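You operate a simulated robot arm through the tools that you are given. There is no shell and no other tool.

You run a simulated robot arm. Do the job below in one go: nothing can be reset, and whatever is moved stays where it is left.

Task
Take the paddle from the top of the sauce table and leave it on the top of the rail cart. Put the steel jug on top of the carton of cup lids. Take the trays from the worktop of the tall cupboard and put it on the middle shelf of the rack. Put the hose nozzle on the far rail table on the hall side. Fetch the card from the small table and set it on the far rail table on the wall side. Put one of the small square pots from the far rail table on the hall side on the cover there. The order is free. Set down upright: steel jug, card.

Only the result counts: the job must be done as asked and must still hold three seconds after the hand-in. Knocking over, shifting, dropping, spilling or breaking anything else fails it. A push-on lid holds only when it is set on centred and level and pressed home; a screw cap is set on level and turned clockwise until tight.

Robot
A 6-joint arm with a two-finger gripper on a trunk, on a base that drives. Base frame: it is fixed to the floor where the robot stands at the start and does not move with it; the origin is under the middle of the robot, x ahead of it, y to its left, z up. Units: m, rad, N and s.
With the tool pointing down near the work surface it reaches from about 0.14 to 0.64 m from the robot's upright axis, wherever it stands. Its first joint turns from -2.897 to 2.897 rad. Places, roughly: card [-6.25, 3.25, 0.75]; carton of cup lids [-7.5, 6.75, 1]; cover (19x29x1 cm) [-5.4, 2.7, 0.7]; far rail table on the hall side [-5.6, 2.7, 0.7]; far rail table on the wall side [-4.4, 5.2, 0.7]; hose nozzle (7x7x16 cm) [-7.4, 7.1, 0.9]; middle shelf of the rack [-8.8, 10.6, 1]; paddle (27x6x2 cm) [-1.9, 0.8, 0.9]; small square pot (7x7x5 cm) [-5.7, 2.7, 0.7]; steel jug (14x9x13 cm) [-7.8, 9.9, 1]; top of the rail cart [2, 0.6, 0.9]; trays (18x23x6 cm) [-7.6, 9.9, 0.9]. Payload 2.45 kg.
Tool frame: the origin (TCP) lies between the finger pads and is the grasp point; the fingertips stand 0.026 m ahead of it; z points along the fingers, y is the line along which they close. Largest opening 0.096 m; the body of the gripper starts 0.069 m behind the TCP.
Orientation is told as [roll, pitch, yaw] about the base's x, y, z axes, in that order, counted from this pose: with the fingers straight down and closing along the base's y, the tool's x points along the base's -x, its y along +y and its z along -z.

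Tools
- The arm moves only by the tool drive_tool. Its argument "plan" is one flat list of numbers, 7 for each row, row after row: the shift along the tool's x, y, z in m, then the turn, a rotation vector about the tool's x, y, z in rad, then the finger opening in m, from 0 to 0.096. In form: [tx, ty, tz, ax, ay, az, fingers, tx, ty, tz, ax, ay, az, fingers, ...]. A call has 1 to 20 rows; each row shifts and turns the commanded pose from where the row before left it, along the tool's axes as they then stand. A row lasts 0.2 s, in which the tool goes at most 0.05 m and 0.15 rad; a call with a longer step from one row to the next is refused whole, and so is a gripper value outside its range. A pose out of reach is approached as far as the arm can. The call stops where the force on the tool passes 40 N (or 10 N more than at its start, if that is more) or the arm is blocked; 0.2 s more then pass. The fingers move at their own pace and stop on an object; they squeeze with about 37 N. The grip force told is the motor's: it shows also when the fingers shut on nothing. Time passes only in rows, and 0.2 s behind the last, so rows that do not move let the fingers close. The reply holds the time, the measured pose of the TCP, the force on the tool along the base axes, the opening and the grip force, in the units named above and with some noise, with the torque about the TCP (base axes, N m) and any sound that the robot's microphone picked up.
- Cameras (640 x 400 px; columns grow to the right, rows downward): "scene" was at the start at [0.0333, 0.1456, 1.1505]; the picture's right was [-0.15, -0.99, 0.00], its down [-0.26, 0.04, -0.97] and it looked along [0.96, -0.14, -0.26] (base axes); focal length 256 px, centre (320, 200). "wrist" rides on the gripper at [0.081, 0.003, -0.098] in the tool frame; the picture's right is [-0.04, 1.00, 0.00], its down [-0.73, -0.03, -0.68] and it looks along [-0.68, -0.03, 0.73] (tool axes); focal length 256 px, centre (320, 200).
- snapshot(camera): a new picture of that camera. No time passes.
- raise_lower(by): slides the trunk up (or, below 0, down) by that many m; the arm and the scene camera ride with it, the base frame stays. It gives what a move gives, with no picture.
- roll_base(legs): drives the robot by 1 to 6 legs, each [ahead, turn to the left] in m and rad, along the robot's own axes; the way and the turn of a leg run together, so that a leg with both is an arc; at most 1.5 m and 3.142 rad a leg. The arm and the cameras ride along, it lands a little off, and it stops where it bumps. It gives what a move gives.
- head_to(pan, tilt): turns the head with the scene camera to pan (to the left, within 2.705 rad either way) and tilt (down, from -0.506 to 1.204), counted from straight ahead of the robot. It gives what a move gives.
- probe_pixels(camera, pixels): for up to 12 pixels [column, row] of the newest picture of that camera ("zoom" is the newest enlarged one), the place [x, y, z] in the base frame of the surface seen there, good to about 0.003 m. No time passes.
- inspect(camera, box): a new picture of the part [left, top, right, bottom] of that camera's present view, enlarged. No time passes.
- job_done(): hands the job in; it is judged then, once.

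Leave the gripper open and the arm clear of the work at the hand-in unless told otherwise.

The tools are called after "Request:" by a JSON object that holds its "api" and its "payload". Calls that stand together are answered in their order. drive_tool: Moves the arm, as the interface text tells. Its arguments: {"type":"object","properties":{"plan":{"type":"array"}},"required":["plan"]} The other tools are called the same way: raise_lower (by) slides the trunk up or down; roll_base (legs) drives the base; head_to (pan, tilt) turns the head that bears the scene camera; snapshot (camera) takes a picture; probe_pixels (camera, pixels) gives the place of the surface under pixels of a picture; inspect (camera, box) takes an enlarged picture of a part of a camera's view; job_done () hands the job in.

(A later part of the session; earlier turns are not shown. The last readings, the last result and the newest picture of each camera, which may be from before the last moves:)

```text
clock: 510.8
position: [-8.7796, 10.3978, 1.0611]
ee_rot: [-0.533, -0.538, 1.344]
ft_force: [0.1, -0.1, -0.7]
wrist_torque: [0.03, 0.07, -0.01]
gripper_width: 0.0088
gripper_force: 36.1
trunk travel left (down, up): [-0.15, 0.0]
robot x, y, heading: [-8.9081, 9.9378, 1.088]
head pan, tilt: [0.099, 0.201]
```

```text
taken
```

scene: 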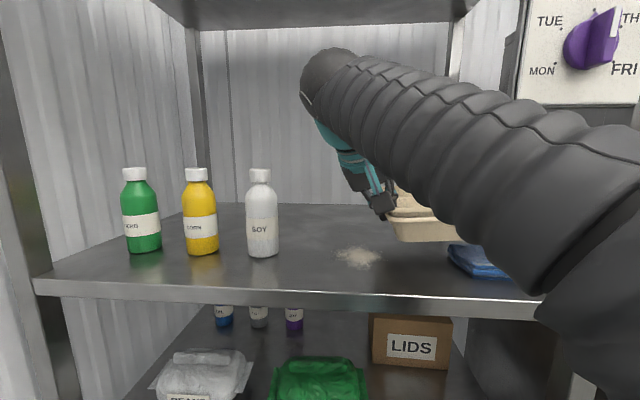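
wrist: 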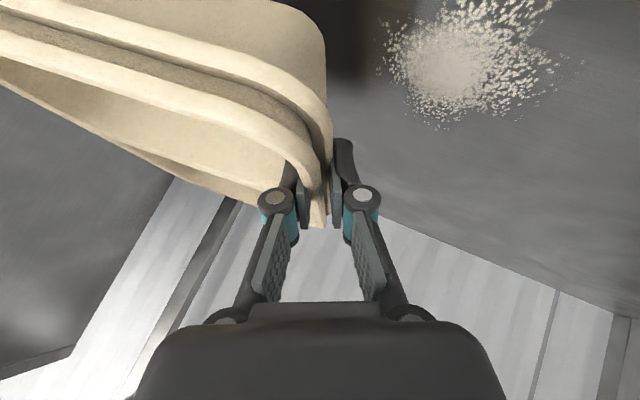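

The hand is left of the dial board and right of the bottles. Extend the arm 10 cm further in.

Request:
{"api": "drive_tool", "payload": {"plan": [-0.0205, 0, 0.0143, 0, 0, 0, 0.0, -0.0205, 0, 0.0143, 0, 0, 0, 0.0, -0.0205, 0, 0.0143, 0, 0, 0, 0.0, -0.0205, 0, 0.0143, 0, 0, 0, 0.0, 0, 0, 0, 0, 0, 0, 0.0]}}

Request:
{"api": "snapshot", "payload": {"camera": "wrist"}}

Request:
{"api": "snapshot", "payload": {"camera": "scene"}}

```text
clock: 512.0
position: [-8.7299, 10.4837, 1.0612]
ee_rot: [-0.532, -0.54, 1.345]
ft_force: [0.4, 0.2, -0.2]
wrist_torque: [-0.03, 0.05, -0.02]
gripper_width: 0.0087
gripper_force: 36.4
trunk travel left (down, up): [-0.15, 0.0]
robot x, y, heading: [-8.9163, 9.9379, 1.089]
head pan, tilt: [0.099, 0.201]
```

```text
taken
```

wrist: 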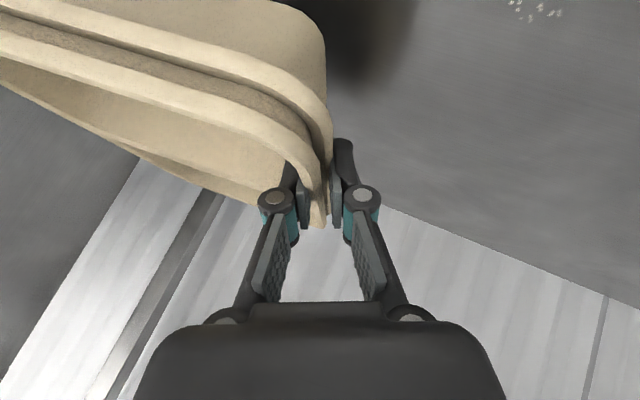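

```text
taken
```

scene: 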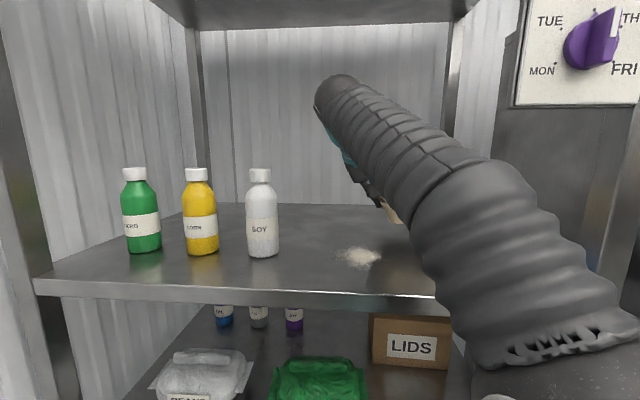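

Probe the trays' front edge relative to the sponge before lowering.

Request:
{"api": "probe_pixels", "payload": {"camera": "wrist", "pixels": [[300, 160], [200, 115], [100, 75], [10, 38], [310, 95], [200, 40], [310, 60], [250, 10], [400, 60]]}}

```text
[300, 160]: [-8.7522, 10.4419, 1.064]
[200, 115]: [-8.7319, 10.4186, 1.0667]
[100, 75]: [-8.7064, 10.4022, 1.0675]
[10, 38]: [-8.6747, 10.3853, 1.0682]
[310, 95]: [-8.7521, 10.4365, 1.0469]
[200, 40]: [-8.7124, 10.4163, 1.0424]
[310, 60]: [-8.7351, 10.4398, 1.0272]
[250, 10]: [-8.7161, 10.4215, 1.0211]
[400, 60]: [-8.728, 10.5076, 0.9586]
```

Trays are level; front edge just behind the sponge. Go 2 cm further in, lower 4 cm, then feel for contact.

Request:
{"api": "drive_tool", "payload": {"plan": [-0.0164, 0, 0.0114, 0, 0, 0, 0.0, 0.0068, 0.0058, 0.0099, 0, 0, 0, 0.0, 0.0068, 0.0058, 0.0099, 0, 0, 0, 0.0, 0.0062, 0.0052, 0.0089, 0, 0, 0, 0.0, 0, 0, 0, 0, 0, 0, 0.0]}}

Request:
{"api": "snapshot", "payload": {"camera": "wrist"}}

Request:
{"api": "drive_tool", "payload": {"plan": [0.0013, 0.0011, 0.0018, 0, 0, 0, 0.0, 0, 0, 0, 0, 0, 0, 0.0]}}

Request:
{"api": "drive_tool", "payload": {"plan": [0.0013, 0.0011, 0.0018, 0, 0, 0, 0.0, 0, 0, 0, 0, 0, 0, 0.0]}}

```text
clock: 513.2
position: [-8.7202, 10.5032, 1.022]
ee_rot: [-0.531, -0.539, 1.343]
ft_force: [-0.5, 0.8, -0.7]
wrist_torque: [-0.01, 0.03, 0.05]
gripper_width: 0.0088
gripper_force: 36.3
trunk travel left (down, up): [-0.15, 0.0]
robot x, y, heading: [-8.9153, 9.9383, 1.086]
head pan, tilt: [0.099, 0.201]
```

```text
taken
```

wrist: 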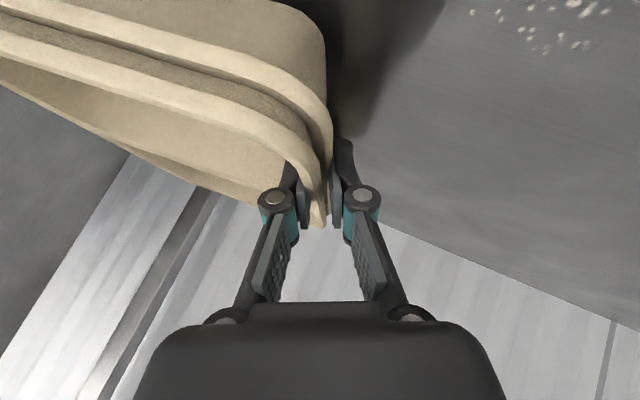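

```text
clock: 513.8
position: [-8.7196, 10.5037, 1.0186]
ee_rot: [-0.533, -0.539, 1.343]
ft_force: [0.4, 0.4, -0.4]
wrist_torque: [-0.01, 0.04, 0.0]
gripper_width: 0.0088
gripper_force: 36.7
trunk travel left (down, up): [-0.15, 0.0]
robot x, y, heading: [-8.9148, 9.9388, 1.088]
head pan, tilt: [0.099, 0.201]
```

```text
clock: 514.4
position: [-8.7187, 10.5015, 1.0174]
ee_rot: [-0.532, -0.54, 1.344]
ft_force: [-0.7, -0.3, -0.1]
wrist_torque: [0.0, 0.1, -0.01]
gripper_width: 0.0087
gripper_force: 36.6
trunk travel left (down, up): [-0.15, 0.0]
robot x, y, heading: [-8.9113, 9.9367, 1.084]
head pan, tilt: [0.099, 0.201]
```

Request:
{"api": "drive_tool", "payload": {"plan": [0.0013, 0.0011, 0.0018, 0, 0, 0, 0.0, 0, 0, 0, 0, 0, 0, 0.0]}}

Request:
{"api": "drive_tool", "payload": {"plan": [0.0013, 0.0011, 0.0018, 0, 0, 0, 0.0, 0, 0, 0, 0, 0, 0, 0.0]}}

Request:
{"api": "drive_tool", "payload": {"plan": [0.0013, 0.0011, 0.0018, 0, 0, 0, 0.0, 0, 0, 0, 0, 0, 0, 0.0]}}

```text
clock: 515.0
position: [-8.7199, 10.5025, 1.0147]
ee_rot: [-0.534, -0.54, 1.344]
ft_force: [0.4, 0.9, -0.6]
wrist_torque: [0.03, 0.06, 0.03]
gripper_width: 0.0085
gripper_force: 36.5
trunk travel left (down, up): [-0.15, 0.0]
robot x, y, heading: [-8.9103, 9.9369, 1.091]
head pan, tilt: [0.099, 0.201]
```

```text
clock: 515.6
position: [-8.7198, 10.5037, 1.0113]
ee_rot: [-0.533, -0.539, 1.344]
ft_force: [0.1, -0.3, 0.2]
wrist_torque: [0.13, -0.04, 0.06]
gripper_width: 0.009
gripper_force: 36.3
trunk travel left (down, up): [-0.15, 0.0]
robot x, y, heading: [-8.9081, 9.9384, 1.089]
head pan, tilt: [0.099, 0.201]
```

```text
clock: 516.2
position: [-8.7209, 10.5021, 1.0119]
ee_rot: [-0.531, -0.545, 1.347]
ft_force: [-0.6, 4.5, 19.1]
wrist_torque: [-0.17, -0.1, 0.05]
gripper_width: 0.0086
gripper_force: 36.9
trunk travel left (down, up): [-0.15, 0.0]
robot x, y, heading: [-8.9127, 9.9381, 1.085]
head pan, tilt: [0.099, 0.201]
```

Firm contact (19 N): the trays are down. Ease up 1 mm, open to 4 cm, then check.

Request:
{"api": "drive_tool", "payload": {"plan": [-0.0006, -0.0005, -0.0009, 0, 0, 0, 0.0, 0, 0, 0, 0, 0, 0, 0.015, 0, 0, 0, 0, 0, 0, 0.03, 0, 0, 0, 0, 0, 0, 0.042, 0, 0, 0, 0, 0, 0, 0.042]}}

Request:
{"api": "snapshot", "payload": {"camera": "wrist"}}

Request:
{"api": "snapshot", "payload": {"camera": "scene"}}

```text
clock: 517.4
position: [-8.7206, 10.502, 1.0113]
ee_rot: [-0.531, -0.54, 1.344]
ft_force: [-0.6, -0.4, 0.6]
wrist_torque: [0.04, -0.01, 0.0]
gripper_width: 0.042
gripper_force: 0.1
trunk travel left (down, up): [-0.15, 0.0]
robot x, y, heading: [-8.9115, 9.9352, 1.09]
head pan, tilt: [0.099, 0.201]
```

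```text
taken
```

wrist: 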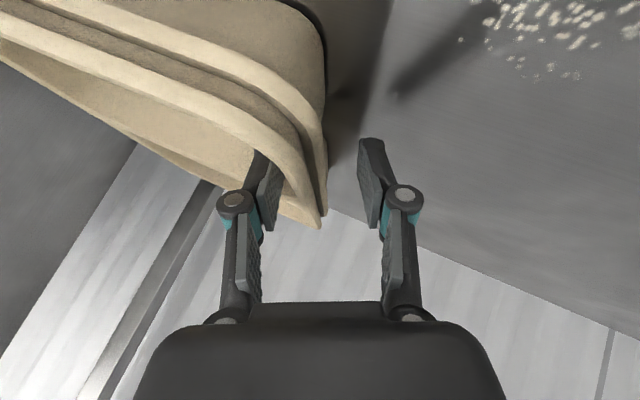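

```text
taken
```

scene: 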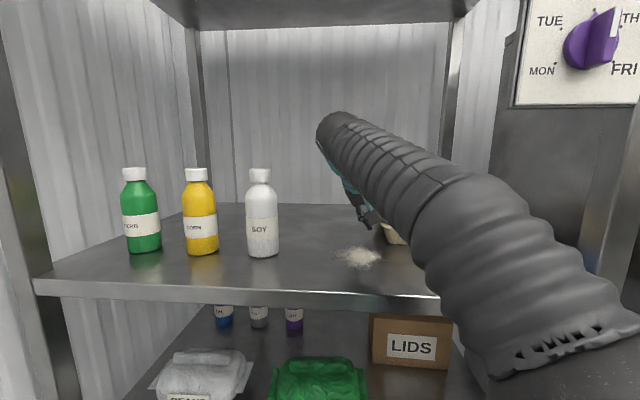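

Released and flat. Lift the fingers straight up 4.5 cm, then withdraw.

Request:
{"api": "drive_tool", "payload": {"plan": [-0.0051, -0.0044, -0.0074, 0, 0, 0, 0.042, -0.0077, -0.0065, -0.0111, 0, 0, 0, 0.042, -0.0103, -0.0087, -0.0148, 0, 0, 0, 0.042, 0, 0, 0, 0, 0, 0, 0.042]}}

Request:
{"api": "snapshot", "payload": {"camera": "wrist"}}

Request:
{"api": "probe_pixels", "payload": {"camera": "wrist", "pixels": [[300, 120], [200, 70], [100, 30], [310, 30], [250, 40]]}}

```text
clock: 518.4
position: [-8.7212, 10.5019, 1.0565]
ee_rot: [-0.534, -0.538, 1.344]
ft_force: [0.1, -1.0, -0.4]
wrist_torque: [0.03, 0.02, -0.01]
gripper_width: 0.042
gripper_force: 0.0
trunk travel left (down, up): [-0.15, 0.0]
robot x, y, heading: [-8.9103, 9.938, 1.084]
head pan, tilt: [0.099, 0.201]
```

```text
taken
```

wrist: 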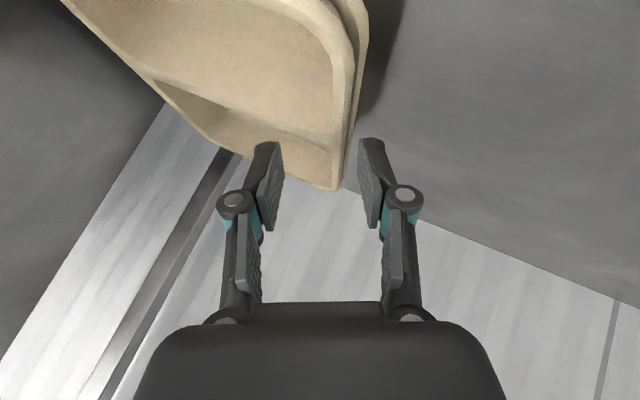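

```text
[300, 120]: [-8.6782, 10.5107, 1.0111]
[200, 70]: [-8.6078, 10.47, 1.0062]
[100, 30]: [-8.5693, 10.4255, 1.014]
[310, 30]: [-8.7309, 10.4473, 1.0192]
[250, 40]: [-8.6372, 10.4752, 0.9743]
```

Trays sit level on the shelf (rim ≈1.017). Pull the arm back, reverse the base, and straighten the hand.

Request:
{"api": "drive_tool", "payload": {"plan": [0.0328, 0, -0.0228, 0, 0, 0, 0.042, 0.0328, 0, -0.0228, 0, 0, 0, 0.042, 0.0328, 0, -0.0228, 0, 0, 0, 0.042, 0.0246, 0, -0.0171, 0, 0, 0, 0.042, 0, 0, 0, 0, 0, 0, 0.042]}}

Request:
{"api": "roll_base", "payload": {"legs": [[-0.45, 0]]}}

Request:
{"api": "drive_tool", "payload": {"plan": [0, 0, 0, -0.1228, 0, 0.0855, 0.06, 0, 0, 0, -0.1228, 0, 0.0855, 0.08, 0, 0, 0, -0.1228, 0, 0.0855, 0.096, 0, 0, 0, 0, 0.15, 0, 0.096, 0, 0, 0, 0, 0.15, 0, 0.096, 0, 0, 0, 0, 0.15, 0, 0.096, 0, 0, 0, 0, 0.15, 0, 0.096, 0, 0, 0, 0, 0, 0, 0.096]}}

Request:
{"api": "head_to", "payload": {"pan": 0.0, "tilt": 0.2}}

Request:
{"api": "snapshot", "payload": {"camera": "scene"}}

```text
clock: 519.6
position: [-8.7922, 10.3696, 1.0556]
ee_rot: [-0.532, -0.541, 1.344]
ft_force: [0.7, 0.5, 0.1]
wrist_torque: [0.0, 0.0, -0.02]
gripper_width: 0.0418
gripper_force: 0.1
trunk travel left (down, up): [-0.15, 0.0]
robot x, y, heading: [-8.9088, 9.9354, 1.091]
head pan, tilt: [0.099, 0.201]
```

```text
clock: 522.3
position: [-9.0059, 9.9649, 1.0553]
ee_rot: [-0.532, -0.539, 1.35]
ft_force: [-0.5, -0.3, -0.7]
wrist_torque: [0.01, 0.02, -0.02]
gripper_width: 0.0423
gripper_force: 0.1
trunk travel left (down, up): [-0.15, 0.0]
robot x, y, heading: [-9.1236, 9.53, 1.093]
head pan, tilt: [0.099, 0.201]
```

```text
clock: 524.1
position: [-9.0082, 9.959, 1.0119]
ee_rot: [0.001, -0.011, 1.059]
ft_force: [-0.8, -0.2, 0.1]
wrist_torque: [-0.02, 0.01, 0.0]
gripper_width: 0.096
gripper_force: 0.1
out of reach, approached as far as the arm can: row 7
trunk travel left (down, up): [-0.15, 0.0]
robot x, y, heading: [-9.1253, 9.5289, 1.094]
head pan, tilt: [0.099, 0.201]
```

```text
clock: 524.8
position: [-9.0076, 9.9587, 1.0113]
ee_rot: [0.002, -0.014, 1.057]
ft_force: [0.2, -0.4, -0.3]
wrist_torque: [0.0, 0.0, 0.0]
gripper_width: 0.096
gripper_force: 0.1
trunk travel left (down, up): [-0.15, 0.0]
robot x, y, heading: [-9.1226, 9.532, 1.091]
head pan, tilt: [0.0, 0.201]
```

```text
taken
```

scene: 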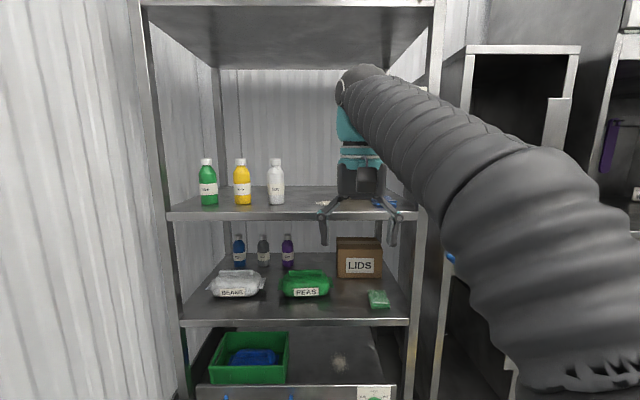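

Trays placed. Verify from a bit further back with the arm swung, then head back to the nozzle table.

Request:
{"api": "roll_base", "payload": {"legs": [[-0.25, 0], [0, -1.93]]}}

Request:
{"api": "head_to", "payload": {"pan": 1.9, "tilt": 0.15}}

Request:
{"api": "snapshot", "payload": {"camera": "scene"}}

Request:
{"api": "inspect", "payload": {"camera": "scene", "box": [200, 120, 420, 260]}}

```text
clock: 531.2
position: [-8.8697, 9.0627, 1.0121]
ee_rot: [0.002, -0.014, -0.847]
ft_force: [-0.5, 0.3, -1.3]
wrist_torque: [0.03, -0.04, -0.01]
gripper_width: 0.0958
gripper_force: 0.0
trunk travel left (down, up): [-0.15, 0.0]
robot x, y, heading: [-9.2341, 9.311, -0.809]
head pan, tilt: [0.0, 0.201]
```

```text
clock: 533.0
position: [-8.8695, 9.0641, 1.0117]
ee_rot: [0.001, -0.015, -0.847]
ft_force: [-0.3, 0.6, 0.1]
wrist_torque: [-0.01, 0.01, 0.03]
gripper_width: 0.0961
gripper_force: 0.1
trunk travel left (down, up): [-0.15, 0.0]
robot x, y, heading: [-9.238, 9.309, -0.809]
head pan, tilt: [1.901, 0.15]
```

```text
taken
```

scene: 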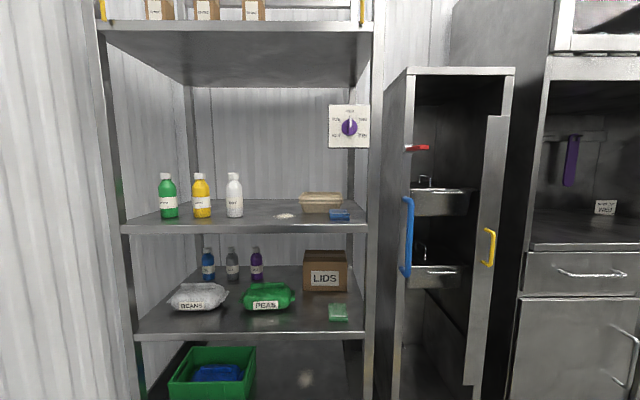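

```text
2.86 times, centred on (310, 190) of scene
```

zoom: 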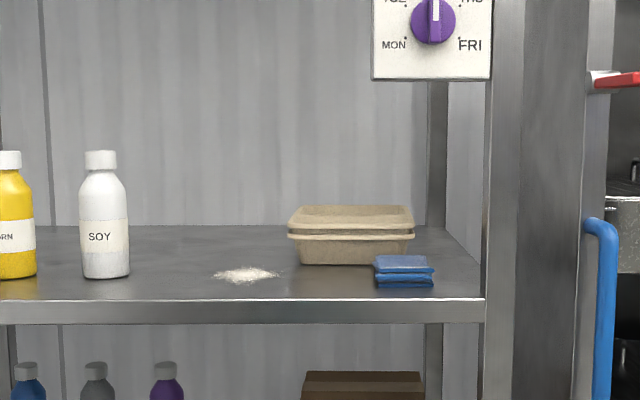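

The trays sit well. Now drive back toward the nozzle table and study the hose.

Request:
{"api": "roll_base", "payload": {"legs": [[1.35, 0]]}}

Request:
{"api": "head_to", "payload": {"pan": 0.2, "tilt": 0.2}}

Request:
{"api": "snapshot", "payload": {"camera": "scene"}}

Request:
{"api": "inspect", "payload": {"camera": "scene", "box": [120, 100, 480, 300]}}

```text
clock: 539.9
position: [-7.9426, 8.0565, 1.0122]
ee_rot: [0.003, -0.015, -0.866]
ft_force: [0.4, -0.1, 0.6]
wrist_torque: [0.02, 0.01, 0.0]
gripper_width: 0.0959
gripper_force: 0.0
trunk travel left (down, up): [-0.15, 0.0]
robot x, y, heading: [-8.3022, 8.3124, -0.832]
head pan, tilt: [1.901, 0.15]
```

```text
clock: 541.6
position: [-7.9434, 8.0578, 1.0119]
ee_rot: [0.002, -0.013, -0.868]
ft_force: [-0.7, -0.5, -0.5]
wrist_torque: [-0.04, -0.03, 0.0]
gripper_width: 0.0961
gripper_force: 0.1
trunk travel left (down, up): [-0.15, 0.0]
robot x, y, heading: [-8.306, 8.3129, -0.831]
head pan, tilt: [0.201, 0.201]
```

```text
taken
```

scene: 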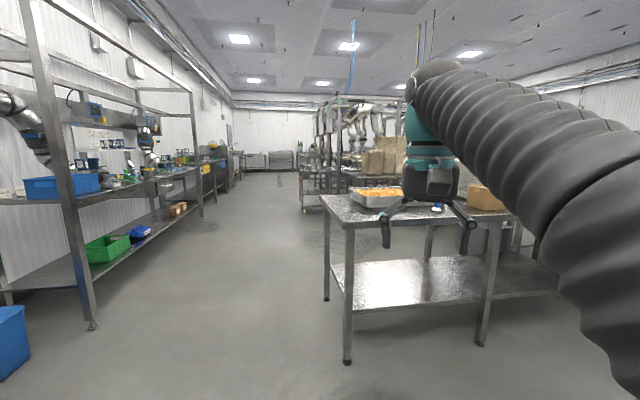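

```text
1.78 times, centred on (300, 200) of scene
```

zoom: 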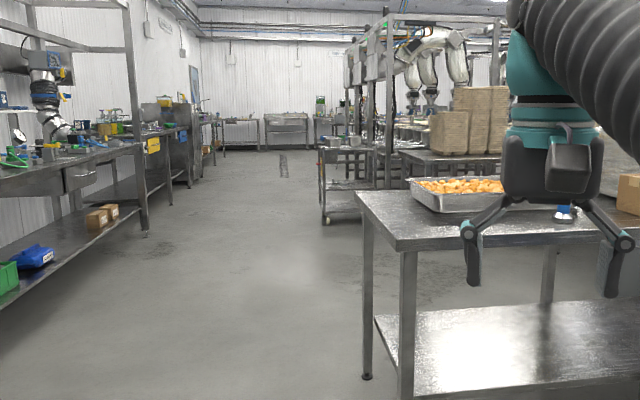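

The hose isn't visible from here. Drive past the table end along the aisle to see where it goes.

Request:
{"api": "roll_base", "payload": {"legs": [[0, 0.76], [1.5, 0]]}}

Request:
{"api": "head_to", "payload": {"pan": -1.2, "tilt": 0.35}}

Request:
{"api": "snapshot", "payload": {"camera": "scene"}}

Request:
{"api": "head_to", "payload": {"pan": -1.9, "tilt": 0.35}}

Request:
{"api": "snapshot", "payload": {"camera": "scene"}}

```text
clock: 551.1
position: [-6.3531, 8.2858, 1.0111]
ee_rot: [0.001, -0.015, -0.101]
ft_force: [-0.1, -1.3, 0.0]
wrist_torque: [0.0, 0.04, 0.0]
gripper_width: 0.0962
gripper_force: 0.1
trunk travel left (down, up): [-0.15, 0.0]
robot x, y, heading: [-6.7927, 8.2199, -0.063]
head pan, tilt: [0.201, 0.201]
```

```text
clock: 552.6
position: [-6.3529, 8.2857, 1.0114]
ee_rot: [0.002, -0.014, -0.101]
ft_force: [-0.3, -0.2, -0.2]
wrist_torque: [0.0, 0.0, -0.01]
gripper_width: 0.0959
gripper_force: 0.2
trunk travel left (down, up): [-0.15, 0.0]
robot x, y, heading: [-6.7884, 8.2185, -0.065]
head pan, tilt: [-1.201, 0.351]
```

```text
taken
```

scene: 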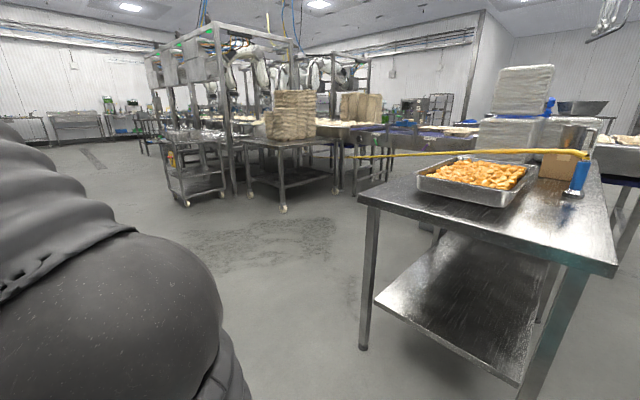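

```text
clock: 553.7
position: [-6.3528, 8.2866, 1.0115]
ee_rot: [0.002, -0.014, -0.102]
ft_force: [-0.1, 0.6, -0.3]
wrist_torque: [0.02, 0.01, 0.01]
gripper_width: 0.0963
gripper_force: 0.0
trunk travel left (down, up): [-0.15, 0.0]
robot x, y, heading: [-6.7895, 8.2167, -0.065]
head pan, tilt: [-1.901, 0.351]
```

```text
taken
```

scene: 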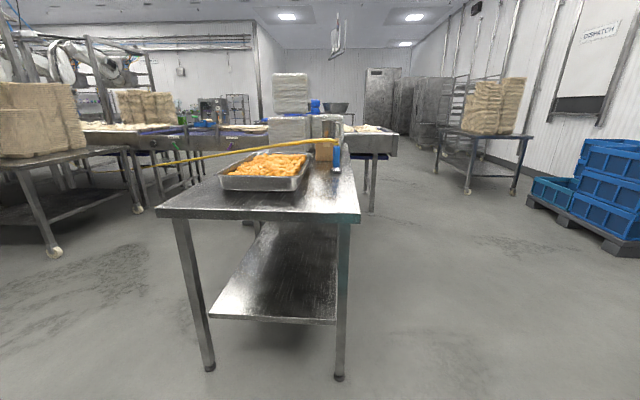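

The hose runs from the nozzle over the pan to about (355,157) in the first view. Zoom there.

Request:
{"api": "head_to", "payload": {"pan": -1.2, "tilt": 0.35}}

Request:
{"api": "inspect", "payload": {"camera": "scene", "box": [310, 110, 470, 210]}}

Request:
{"api": "probe_pixels", "payload": {"camera": "zoom", "pixels": [[170, 185], [180, 188], [200, 190], [300, 182], [400, 176], [500, 170], [600, 165], [160, 183]]}}

```text
clock: 554.8
position: [-6.3526, 8.2851, 1.0125]
ee_rot: [0.002, -0.014, -0.102]
ft_force: [-0.1, -0.3, 0.7]
wrist_torque: [0.02, 0.0, -0.04]
gripper_width: 0.0962
gripper_force: 0.1
trunk travel left (down, up): [-0.15, 0.0]
robot x, y, heading: [-6.7911, 8.2207, -0.062]
head pan, tilt: [-1.201, 0.351]
```

```text
4.00 times, centred on (390, 160) of scene
```

zoom: 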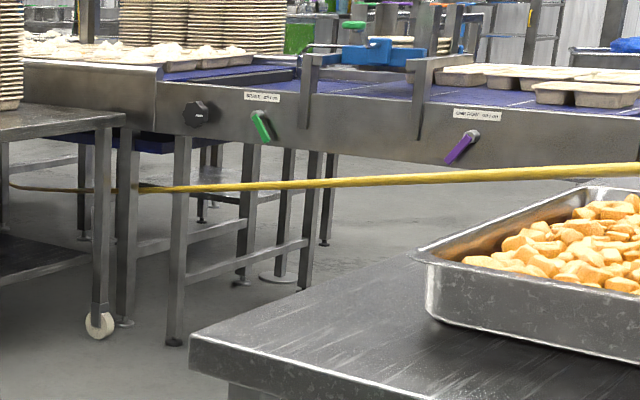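

```text
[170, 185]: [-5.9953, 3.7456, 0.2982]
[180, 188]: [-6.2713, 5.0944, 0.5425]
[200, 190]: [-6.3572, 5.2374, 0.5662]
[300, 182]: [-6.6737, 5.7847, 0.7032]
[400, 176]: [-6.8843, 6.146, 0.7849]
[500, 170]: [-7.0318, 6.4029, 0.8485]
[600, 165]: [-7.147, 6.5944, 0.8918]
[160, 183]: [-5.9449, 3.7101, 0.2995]
```

The hose runs straight down under the conveyor to the hall side. I'll pick the nozzle carefully and watch how the hose behaves. First return to the table's front side at about (-8.11,7.46).

Request:
{"api": "roll_base", "payload": {"legs": [[-1.0, 0], [0, -1.879], [0.88, 0], [0, 1.475]]}}

Request:
{"api": "head_to", "payload": {"pan": 0.1, "tilt": 0.45}}

Request:
{"api": "snapshot", "payload": {"camera": "scene"}}

Request:
{"api": "snapshot", "payload": {"camera": "wrist"}}

```text
clock: 572.3
position: [-7.6388, 7.3609, 1.0123]
ee_rot: [0.002, -0.013, -0.445]
ft_force: [-0.6, 0.0, -1.0]
wrist_torque: [0.01, -0.03, 0.0]
gripper_width: 0.0958
gripper_force: 0.0
trunk travel left (down, up): [-0.15, 0.0]
robot x, y, heading: [-8.0721, 7.4464, -0.408]
head pan, tilt: [-1.201, 0.351]
```

```text
clock: 573.8
position: [-7.6384, 7.3621, 1.0111]
ee_rot: [0.003, -0.013, -0.444]
ft_force: [-0.4, -0.4, 0.1]
wrist_torque: [0.01, 0.0, -0.02]
gripper_width: 0.0957
gripper_force: 0.1
trunk travel left (down, up): [-0.15, 0.0]
robot x, y, heading: [-8.072, 7.4462, -0.408]
head pan, tilt: [0.099, 0.45]
```

```text
taken
```

scene: 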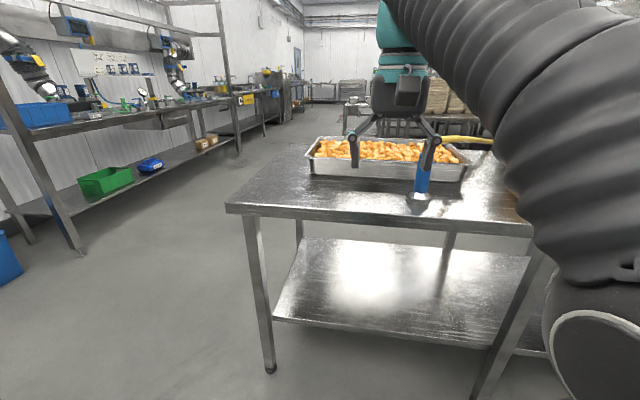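

```text
taken
```

wrist: 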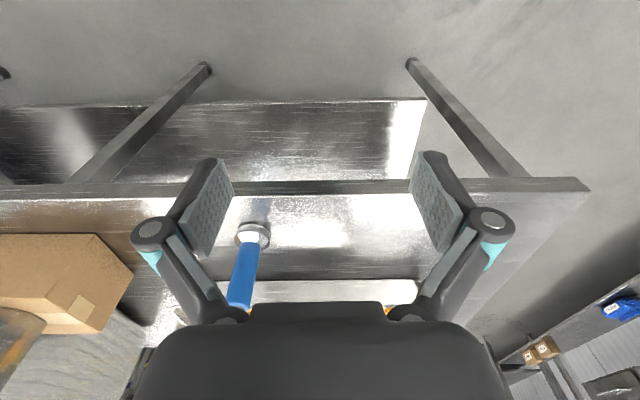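

Probe the pan/nugget heights and nozzle from here, then roll 0.2 m closer.

Request:
{"api": "probe_pixels", "payload": {"camera": "scene", "pixels": [[340, 150], [450, 155], [420, 165], [380, 172], [440, 180], [310, 165], [422, 172], [422, 195], [465, 140], [485, 142], [440, 138], [415, 185]]}}

Request:
{"api": "roll_base", "payload": {"legs": [[0.2, 0]]}}

Request:
{"api": "snapshot", "payload": {"camera": "scene"}}

Request:
{"api": "snapshot", "payload": {"camera": "wrist"}}

```text
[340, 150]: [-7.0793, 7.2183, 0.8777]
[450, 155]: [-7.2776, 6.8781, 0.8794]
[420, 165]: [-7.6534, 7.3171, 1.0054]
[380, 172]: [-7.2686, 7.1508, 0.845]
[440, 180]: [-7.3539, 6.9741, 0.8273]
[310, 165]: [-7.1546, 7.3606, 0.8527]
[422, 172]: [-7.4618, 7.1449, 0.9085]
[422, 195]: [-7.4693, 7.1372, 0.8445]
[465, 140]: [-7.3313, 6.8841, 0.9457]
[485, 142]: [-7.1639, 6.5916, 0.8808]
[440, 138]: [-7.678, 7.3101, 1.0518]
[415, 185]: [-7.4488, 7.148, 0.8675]
```

```text
clock: 575.4
position: [-7.4481, 7.2808, 1.0125]
ee_rot: [0.002, -0.014, -0.442]
ft_force: [1.1, 0.6, -0.4]
wrist_torque: [0.0, -0.02, 0.02]
gripper_width: 0.0958
gripper_force: 0.1
trunk travel left (down, up): [-0.15, 0.0]
robot x, y, heading: [-7.8824, 7.3654, -0.406]
head pan, tilt: [0.099, 0.45]
```

```text
taken
```

scene: 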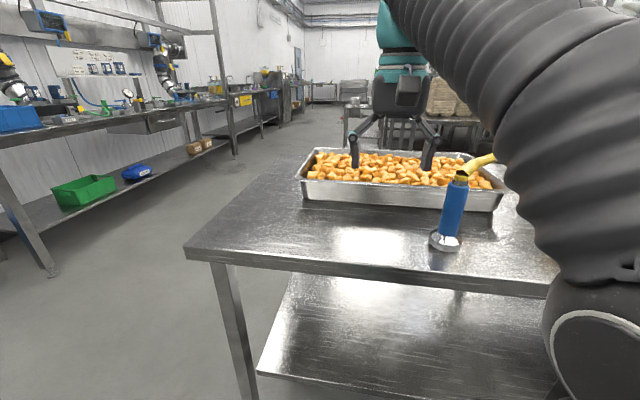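

```text
taken
```

wrist: 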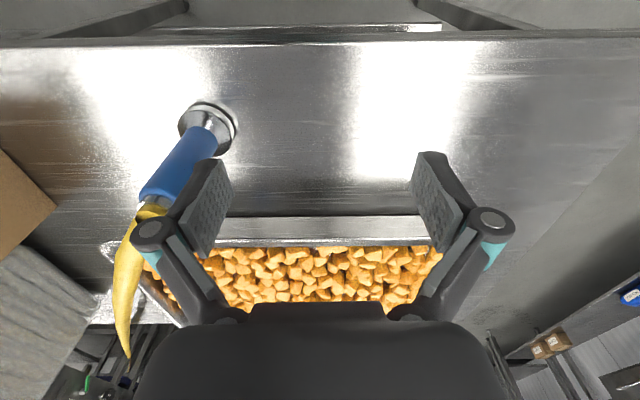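

Good view. Probe the nozzle and hose start from the wrist camera.

Request:
{"api": "probe_pixels", "payload": {"camera": "wrist", "pixels": [[190, 110], [230, 120], [205, 130], [195, 145], [170, 180], [150, 210], [140, 250], [125, 320], [160, 165], [205, 165], [150, 190], [178, 200]]}}

Request:
{"api": "inspect", "payload": {"camera": "wrist", "box": [90, 80, 290, 260]}}

```text
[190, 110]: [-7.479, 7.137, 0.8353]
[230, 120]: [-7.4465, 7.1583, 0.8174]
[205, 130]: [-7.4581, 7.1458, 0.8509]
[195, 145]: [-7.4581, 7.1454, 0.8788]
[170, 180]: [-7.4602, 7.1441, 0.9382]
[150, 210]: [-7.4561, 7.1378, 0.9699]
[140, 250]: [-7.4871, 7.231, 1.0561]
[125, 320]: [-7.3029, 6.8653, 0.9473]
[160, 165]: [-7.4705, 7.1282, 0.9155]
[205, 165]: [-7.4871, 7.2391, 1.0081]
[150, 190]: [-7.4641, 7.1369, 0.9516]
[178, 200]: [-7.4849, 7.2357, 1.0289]
```

```text
2.22 times, centred on (190, 170) of wrist
```

zoom: 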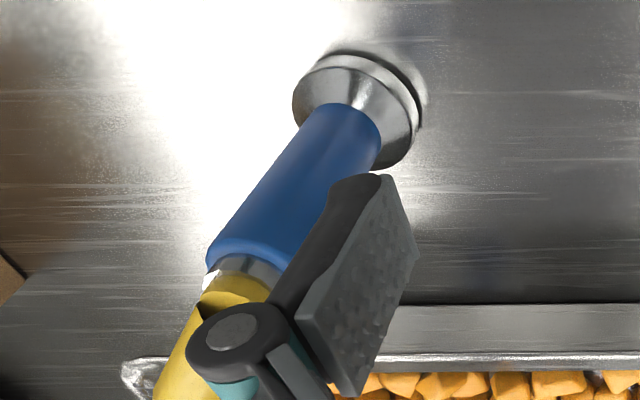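

Nozzle axis ≈(-7.450,7.127). Move to a start point 13 cm from it (on the side opposite the hose), turn the hand to −1.36 rad, and lower to z 0.93.

Request:
{"api": "drive_tool", "payload": {"plan": [0.0147, -0.0368, 0, 0, 0, 0, 0.096, 0, 0, 0, 0, 0, 0.1311, 0.096, 0, 0, 0, 0, 0, 0.1311, 0.096, 0, 0, 0, 0, 0, 0.1311, 0.096, 0, 0, 0, 0, 0, 0.1311, 0.096, 0, 0, 0, 0, 0, 0.1311, 0.096, 0, 0, 0, 0, 0, 0.1311, 0.096, 0, 0, 0, 0, 0, 0.1311, 0.096, 0, 0, 0.04, 0, 0, 0, 0.096, 0, 0, 0.042, 0, 0, 0, 0.096, 0, 0, 0, 0, 0, 0, 0.096]}}

Request:
{"api": "snapshot", "payload": {"camera": "wrist"}}

Request:
{"api": "snapshot", "payload": {"camera": "scene"}}

```text
clock: 577.8
position: [-7.4749, 7.2566, 0.9291]
ee_rot: [0.012, -0.008, -1.36]
ft_force: [0.1, 0.0, 0.5]
wrist_torque: [-0.01, 0.03, 0.01]
gripper_width: 0.0963
gripper_force: 0.1
trunk travel left (down, up): [-0.15, 0.0]
robot x, y, heading: [-7.8815, 7.3636, -0.402]
head pan, tilt: [0.099, 0.45]
```

```text
taken
```

wrist: 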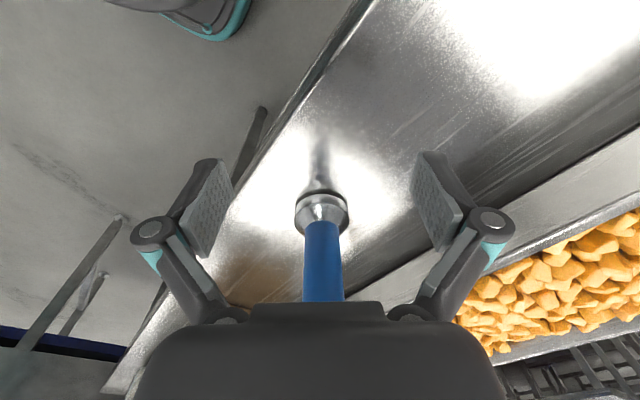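

```text
taken
```

scene: 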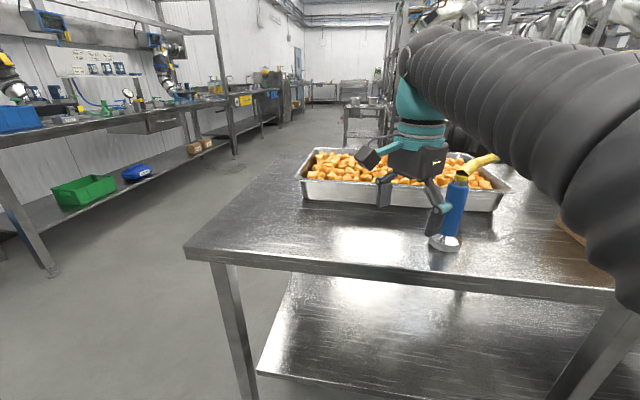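

Centred. Slide forward 9 cm and check.

Request:
{"api": "drive_tool", "payload": {"plan": [-0.03, -0.001, 0, 0, 0, 0, 0.096, -0.03, -0.001, 0, 0, 0, 0, 0.096, -0.03, -0.001, 0, 0, 0, 0, 0.096, 0, 0, 0, 0, 0, 0, 0.096]}}

Request:
{"api": "snapshot", "payload": {"camera": "wrist"}}

Request:
{"api": "inspect", "payload": {"camera": "scene", "box": [340, 80, 540, 270]}}

```text
clock: 578.8
position: [-7.4607, 7.1648, 0.9293]
ee_rot: [0.011, -0.007, -1.36]
ft_force: [0.1, 0.2, 0.7]
wrist_torque: [-0.01, 0.01, -0.01]
gripper_width: 0.0961
gripper_force: 0.1
trunk travel left (down, up): [-0.15, 0.0]
robot x, y, heading: [-7.8861, 7.3625, -0.408]
head pan, tilt: [0.099, 0.45]
```

```text
taken
```

wrist: 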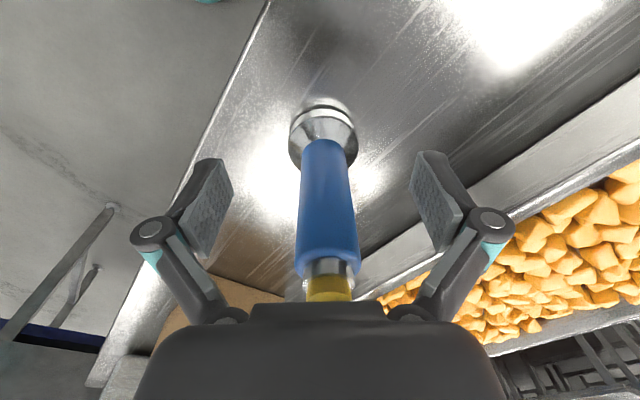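

```text
2.11 times, centred on (440, 175) of scene
```

zoom: 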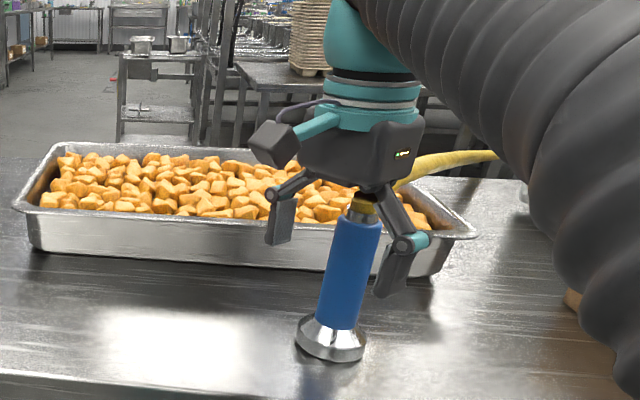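

Continue the last 3.6 cm gently.

Request:
{"api": "drive_tool", "payload": {"plan": [-0.012, 0.001, 0, 0, 0, 0, 0.096, -0.012, 0.001, 0, 0, 0, 0, 0.096, -0.012, 0, 0, 0, 0, 0, 0.096, 0, 0, 0, 0, 0, 0, 0.096]}}

Request:
{"api": "snapshot", "payload": {"camera": "wrist"}}

Request:
{"api": "inspect", "payload": {"camera": "scene", "box": [340, 80, 540, 270]}}

```text
clock: 579.8
position: [-7.4503, 7.1311, 0.93]
ee_rot: [0.012, -0.005, -1.359]
ft_force: [-0.5, -0.2, -0.5]
wrist_torque: [-0.01, -0.01, 0.0]
gripper_width: 0.0959
gripper_force: 0.1
trunk travel left (down, up): [-0.15, 0.0]
robot x, y, heading: [-7.8859, 7.364, -0.403]
head pan, tilt: [0.099, 0.45]
```

```text
taken
```

wrist: 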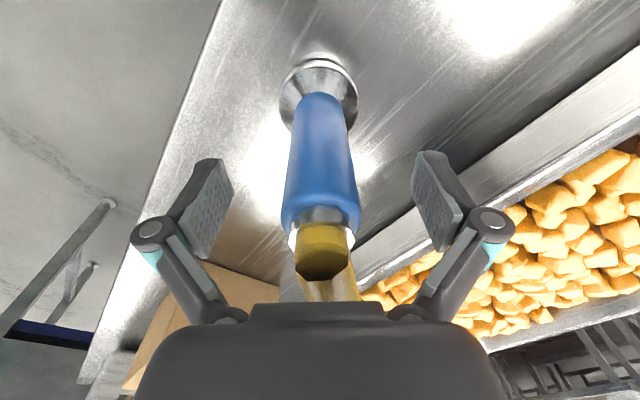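

```text
2.11 times, centred on (440, 175) of scene
```

zoom: 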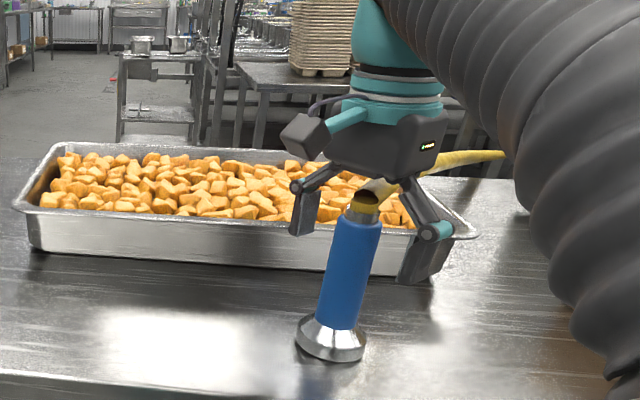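

Nozzle is between the pads. Close gently.

Request:
{"api": "drive_tool", "payload": {"plan": [0, 0, 0, 0, 0, 0, 0.06, 0, 0, 0, 0, 0, 0, 0.04, 0, 0, 0, 0, 0, 0, 0.025, 0, 0, 0, 0, 0, 0, 0.02, 0, 0, 0, 0, 0, 0, 0.02]}}

Request:
{"api": "snapshot", "payload": {"camera": "wrist"}}

```text
clock: 581.0
position: [-7.451, 7.1306, 0.9299]
ee_rot: [0.012, -0.008, -1.359]
ft_force: [-0.5, -0.5, 0.1]
wrist_torque: [-0.03, 0.05, -0.02]
gripper_width: 0.0353
gripper_force: 37.1
trunk travel left (down, up): [-0.15, 0.0]
robot x, y, heading: [-7.8848, 7.3666, -0.403]
head pan, tilt: [0.099, 0.45]
```

```text
taken
```

wrist: 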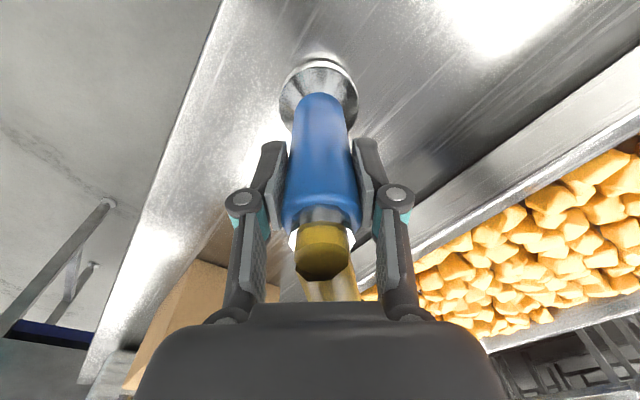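

Gripped at 35 mm. Lift 3 cm and see what the hose does.

Request:
{"api": "drive_tool", "payload": {"plan": [0, 0, -0.01, 0, 0, 0, 0.02, 0, 0, -0.02, 0, 0, 0, 0.02, 0, 0, 0, 0, 0, 0, 0.02]}}

Request:
{"api": "snapshot", "payload": {"camera": "wrist"}}

Request:
{"api": "inspect", "payload": {"camera": "scene", "box": [340, 80, 540, 270]}}

```text
clock: 581.8
position: [-7.4505, 7.1285, 0.9601]
ee_rot: [0.011, -0.006, -1.359]
ft_force: [0.0, -0.4, -3.8]
wrist_torque: [-0.02, 0.0, 0.04]
gripper_width: 0.0351
gripper_force: 37.1
trunk travel left (down, up): [-0.15, 0.0]
robot x, y, heading: [-7.8825, 7.3654, -0.405]
head pan, tilt: [0.099, 0.45]
```

```text
taken
```

wrist: 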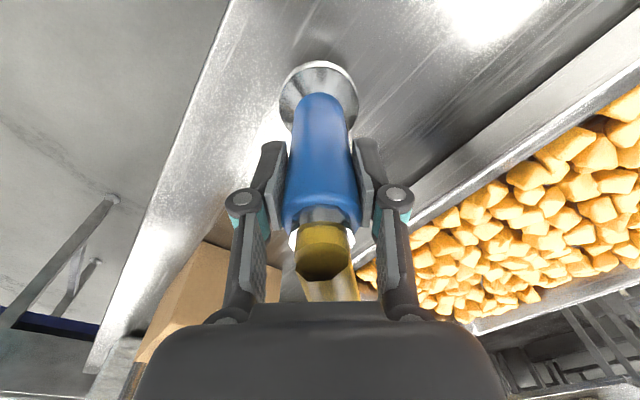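

```text
2.11 times, centred on (440, 175) of scene
```

zoom: 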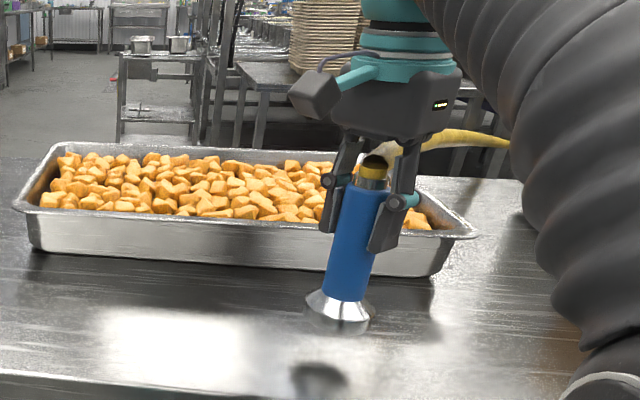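

Weight 3.8 N, no side pull; the hose simply follows. Move the nozzle 10 cm toward me and watch whether the hose pulls or touches things.

Request:
{"api": "drive_tool", "payload": {"plan": [0.01, -0.03, -0.015, 0, 0, 0, 0.02, 0.01, -0.03, -0.015, 0, 0, 0, 0.02, 0.01, -0.03, 0, 0, 0, 0, 0.02, 0.0, 0, 0, 0, 0, 0, 0.02]}}

Request:
{"api": "snapshot", "payload": {"camera": "scene"}}

Request:
{"api": "head_to", "payload": {"pan": -0.5, "tilt": 0.4}}

Request:
{"api": "snapshot", "payload": {"camera": "scene"}}

Request:
{"api": "snapshot", "payload": {"camera": "wrist"}}

```text
clock: 582.8
position: [-7.546, 7.142, 0.9869]
ee_rot: [0.009, -0.008, -1.36]
ft_force: [1.0, 0.6, -4.7]
wrist_torque: [0.02, 0.02, 0.01]
gripper_width: 0.0352
gripper_force: 37.0
trunk travel left (down, up): [-0.15, 0.0]
robot x, y, heading: [-7.8864, 7.3654, -0.408]
head pan, tilt: [0.099, 0.45]
```

```text
taken
```

scene: 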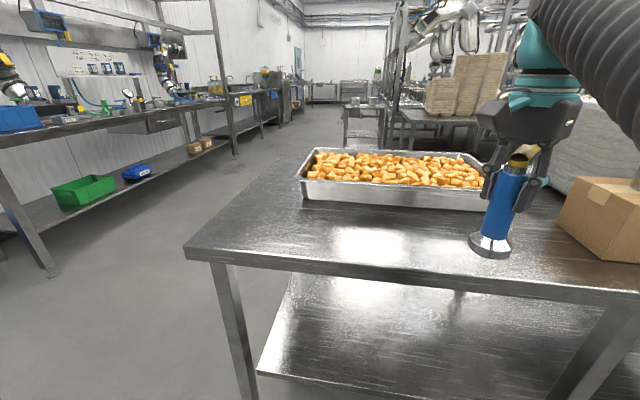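

```text
clock: 583.8
position: [-7.547, 7.1418, 0.9873]
ee_rot: [0.013, -0.008, -1.358]
ft_force: [-0.6, 0.0, -4.1]
wrist_torque: [-0.01, 0.01, 0.0]
gripper_width: 0.0352
gripper_force: 36.7
trunk travel left (down, up): [-0.15, 0.0]
robot x, y, heading: [-7.8867, 7.364, -0.4]
head pan, tilt: [-0.499, 0.4]
```

```text
taken
```

scene: 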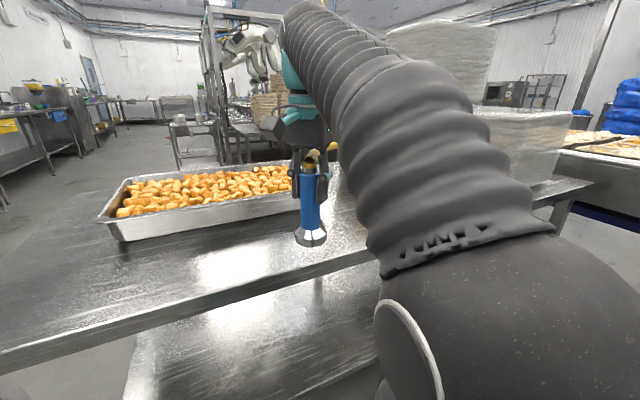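

```text
taken
```

wrist: 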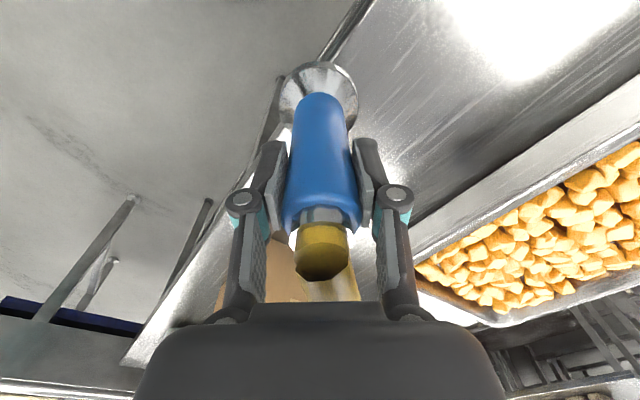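

No side force at all. I'll back off in small steps and watch the force and whether the hose pushes on anything.

Request:
{"api": "roll_base", "payload": {"legs": [[-0.2, 0]]}}

Request:
{"api": "roll_base", "payload": {"legs": [[0, -0.2]]}}

Request:
{"api": "head_to", "payload": {"pan": 0.0, "tilt": 0.4}}

Request:
{"api": "snapshot", "payload": {"camera": "scene"}}

```text
clock: 585.4
position: [-7.7301, 7.2194, 0.9871]
ee_rot: [0.013, -0.006, -1.36]
ft_force: [-0.2, -0.4, -4.1]
wrist_torque: [-0.02, 0.02, 0.01]
gripper_width: 0.0351
gripper_force: 37.1
trunk travel left (down, up): [-0.15, 0.0]
robot x, y, heading: [-8.0681, 7.4482, -0.41]
head pan, tilt: [-0.499, 0.4]
```

```text
clock: 586.5
position: [-7.7806, 7.1561, 0.9865]
ee_rot: [0.013, -0.007, -1.566]
ft_force: [-0.1, -1.1, -2.6]
wrist_torque: [0.01, 0.0, -0.01]
gripper_width: 0.0354
gripper_force: 36.6
trunk travel left (down, up): [-0.15, 0.0]
robot x, y, heading: [-8.0664, 7.4443, -0.615]
head pan, tilt: [-0.499, 0.4]
```

```text
clock: 587.5
position: [-7.7805, 7.1559, 0.9863]
ee_rot: [0.012, -0.007, -1.567]
ft_force: [0.7, -0.3, -4.2]
wrist_torque: [-0.01, 0.02, 0.03]
gripper_width: 0.0355
gripper_force: 37.5
trunk travel left (down, up): [-0.15, 0.0]
robot x, y, heading: [-8.0676, 7.4447, -0.614]
head pan, tilt: [0.0, 0.4]
```

```text
taken
```

scene: 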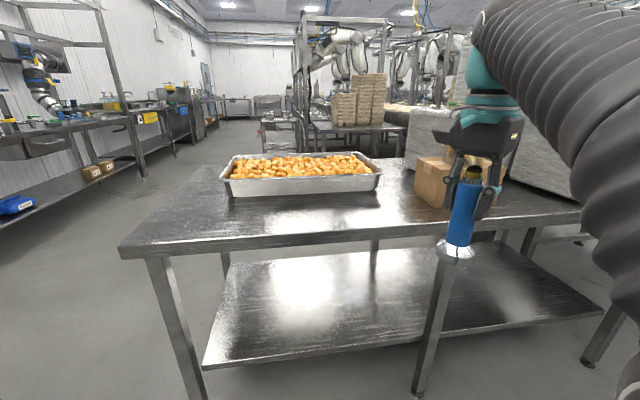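

Zoom around the nozzle to see the hose.

Request:
{"api": "inspect", "payload": {"camera": "scene", "box": [380, 100, 580, 270]}}

Request:
{"api": "snapshot", "payload": {"camera": "wrist"}}

```text
2.35 times, centred on (480, 185) of scene
```

zoom: 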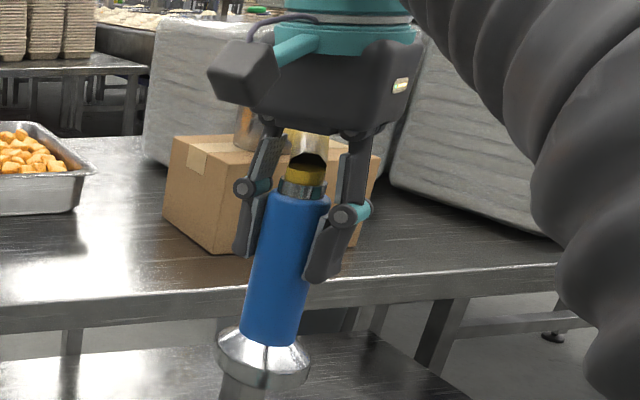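

```text
taken
```

wrist: 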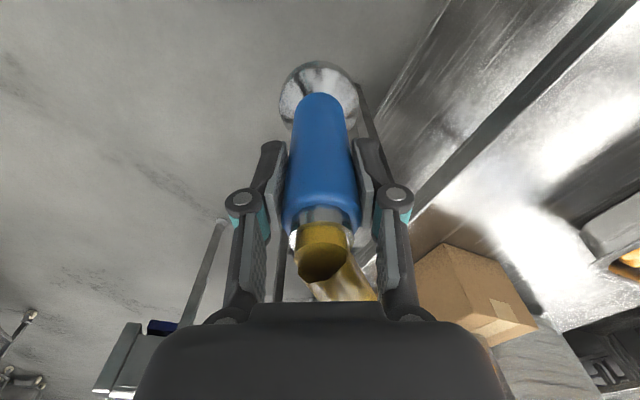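

Probe the carton and the jug to confirm they haven't moved.

Request:
{"api": "probe_pixels", "payload": {"camera": "zoom", "pixels": [[170, 140], [213, 160], [300, 150], [365, 165], [245, 125], [213, 245], [305, 140], [320, 150]]}}

Request:
{"api": "roll_base", "payload": {"legs": [[0, -0.25]]}}

Request:
{"api": "snapshot", "payload": {"camera": "scene"}}

Request:
{"api": "inspect", "payload": {"camera": "scene", "box": [330, 60, 580, 270]}}

```text
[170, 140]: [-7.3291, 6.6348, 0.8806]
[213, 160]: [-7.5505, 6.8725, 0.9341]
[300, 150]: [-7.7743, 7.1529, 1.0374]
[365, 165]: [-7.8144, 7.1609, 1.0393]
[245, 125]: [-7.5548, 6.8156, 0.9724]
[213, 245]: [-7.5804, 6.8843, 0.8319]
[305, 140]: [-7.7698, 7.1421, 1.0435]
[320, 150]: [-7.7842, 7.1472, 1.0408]
```

```text
clock: 588.7
position: [-7.86, 7.0947, 0.9877]
ee_rot: [0.014, -0.007, -1.808]
ft_force: [0.2, -1.2, -4.1]
wrist_torque: [0.04, -0.03, 0.0]
gripper_width: 0.0353
gripper_force: 36.3
trunk travel left (down, up): [-0.15, 0.0]
robot x, y, heading: [-8.0635, 7.441, -0.852]
head pan, tilt: [0.0, 0.4]
```

```text
taken
```

scene: 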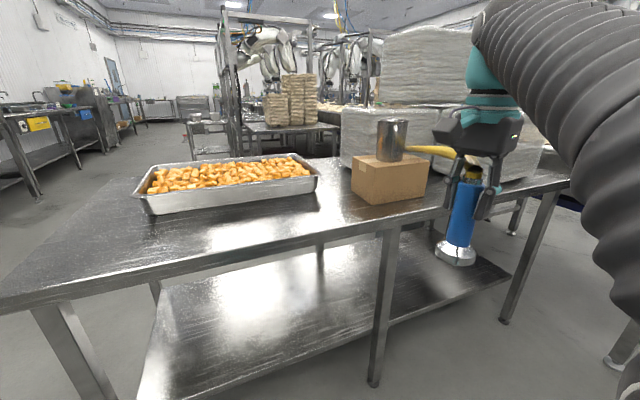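

```text
1.90 times, centred on (455, 165) of scene
```

zoom: 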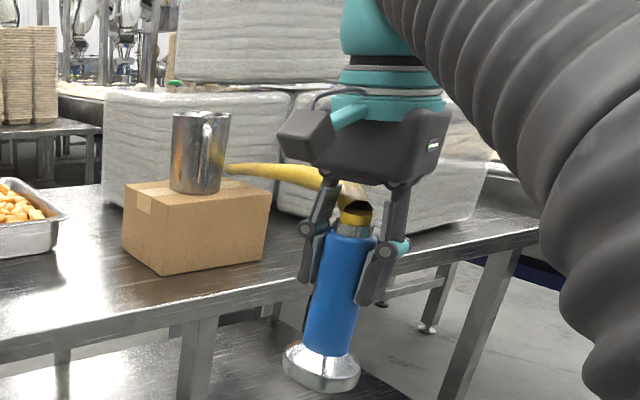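

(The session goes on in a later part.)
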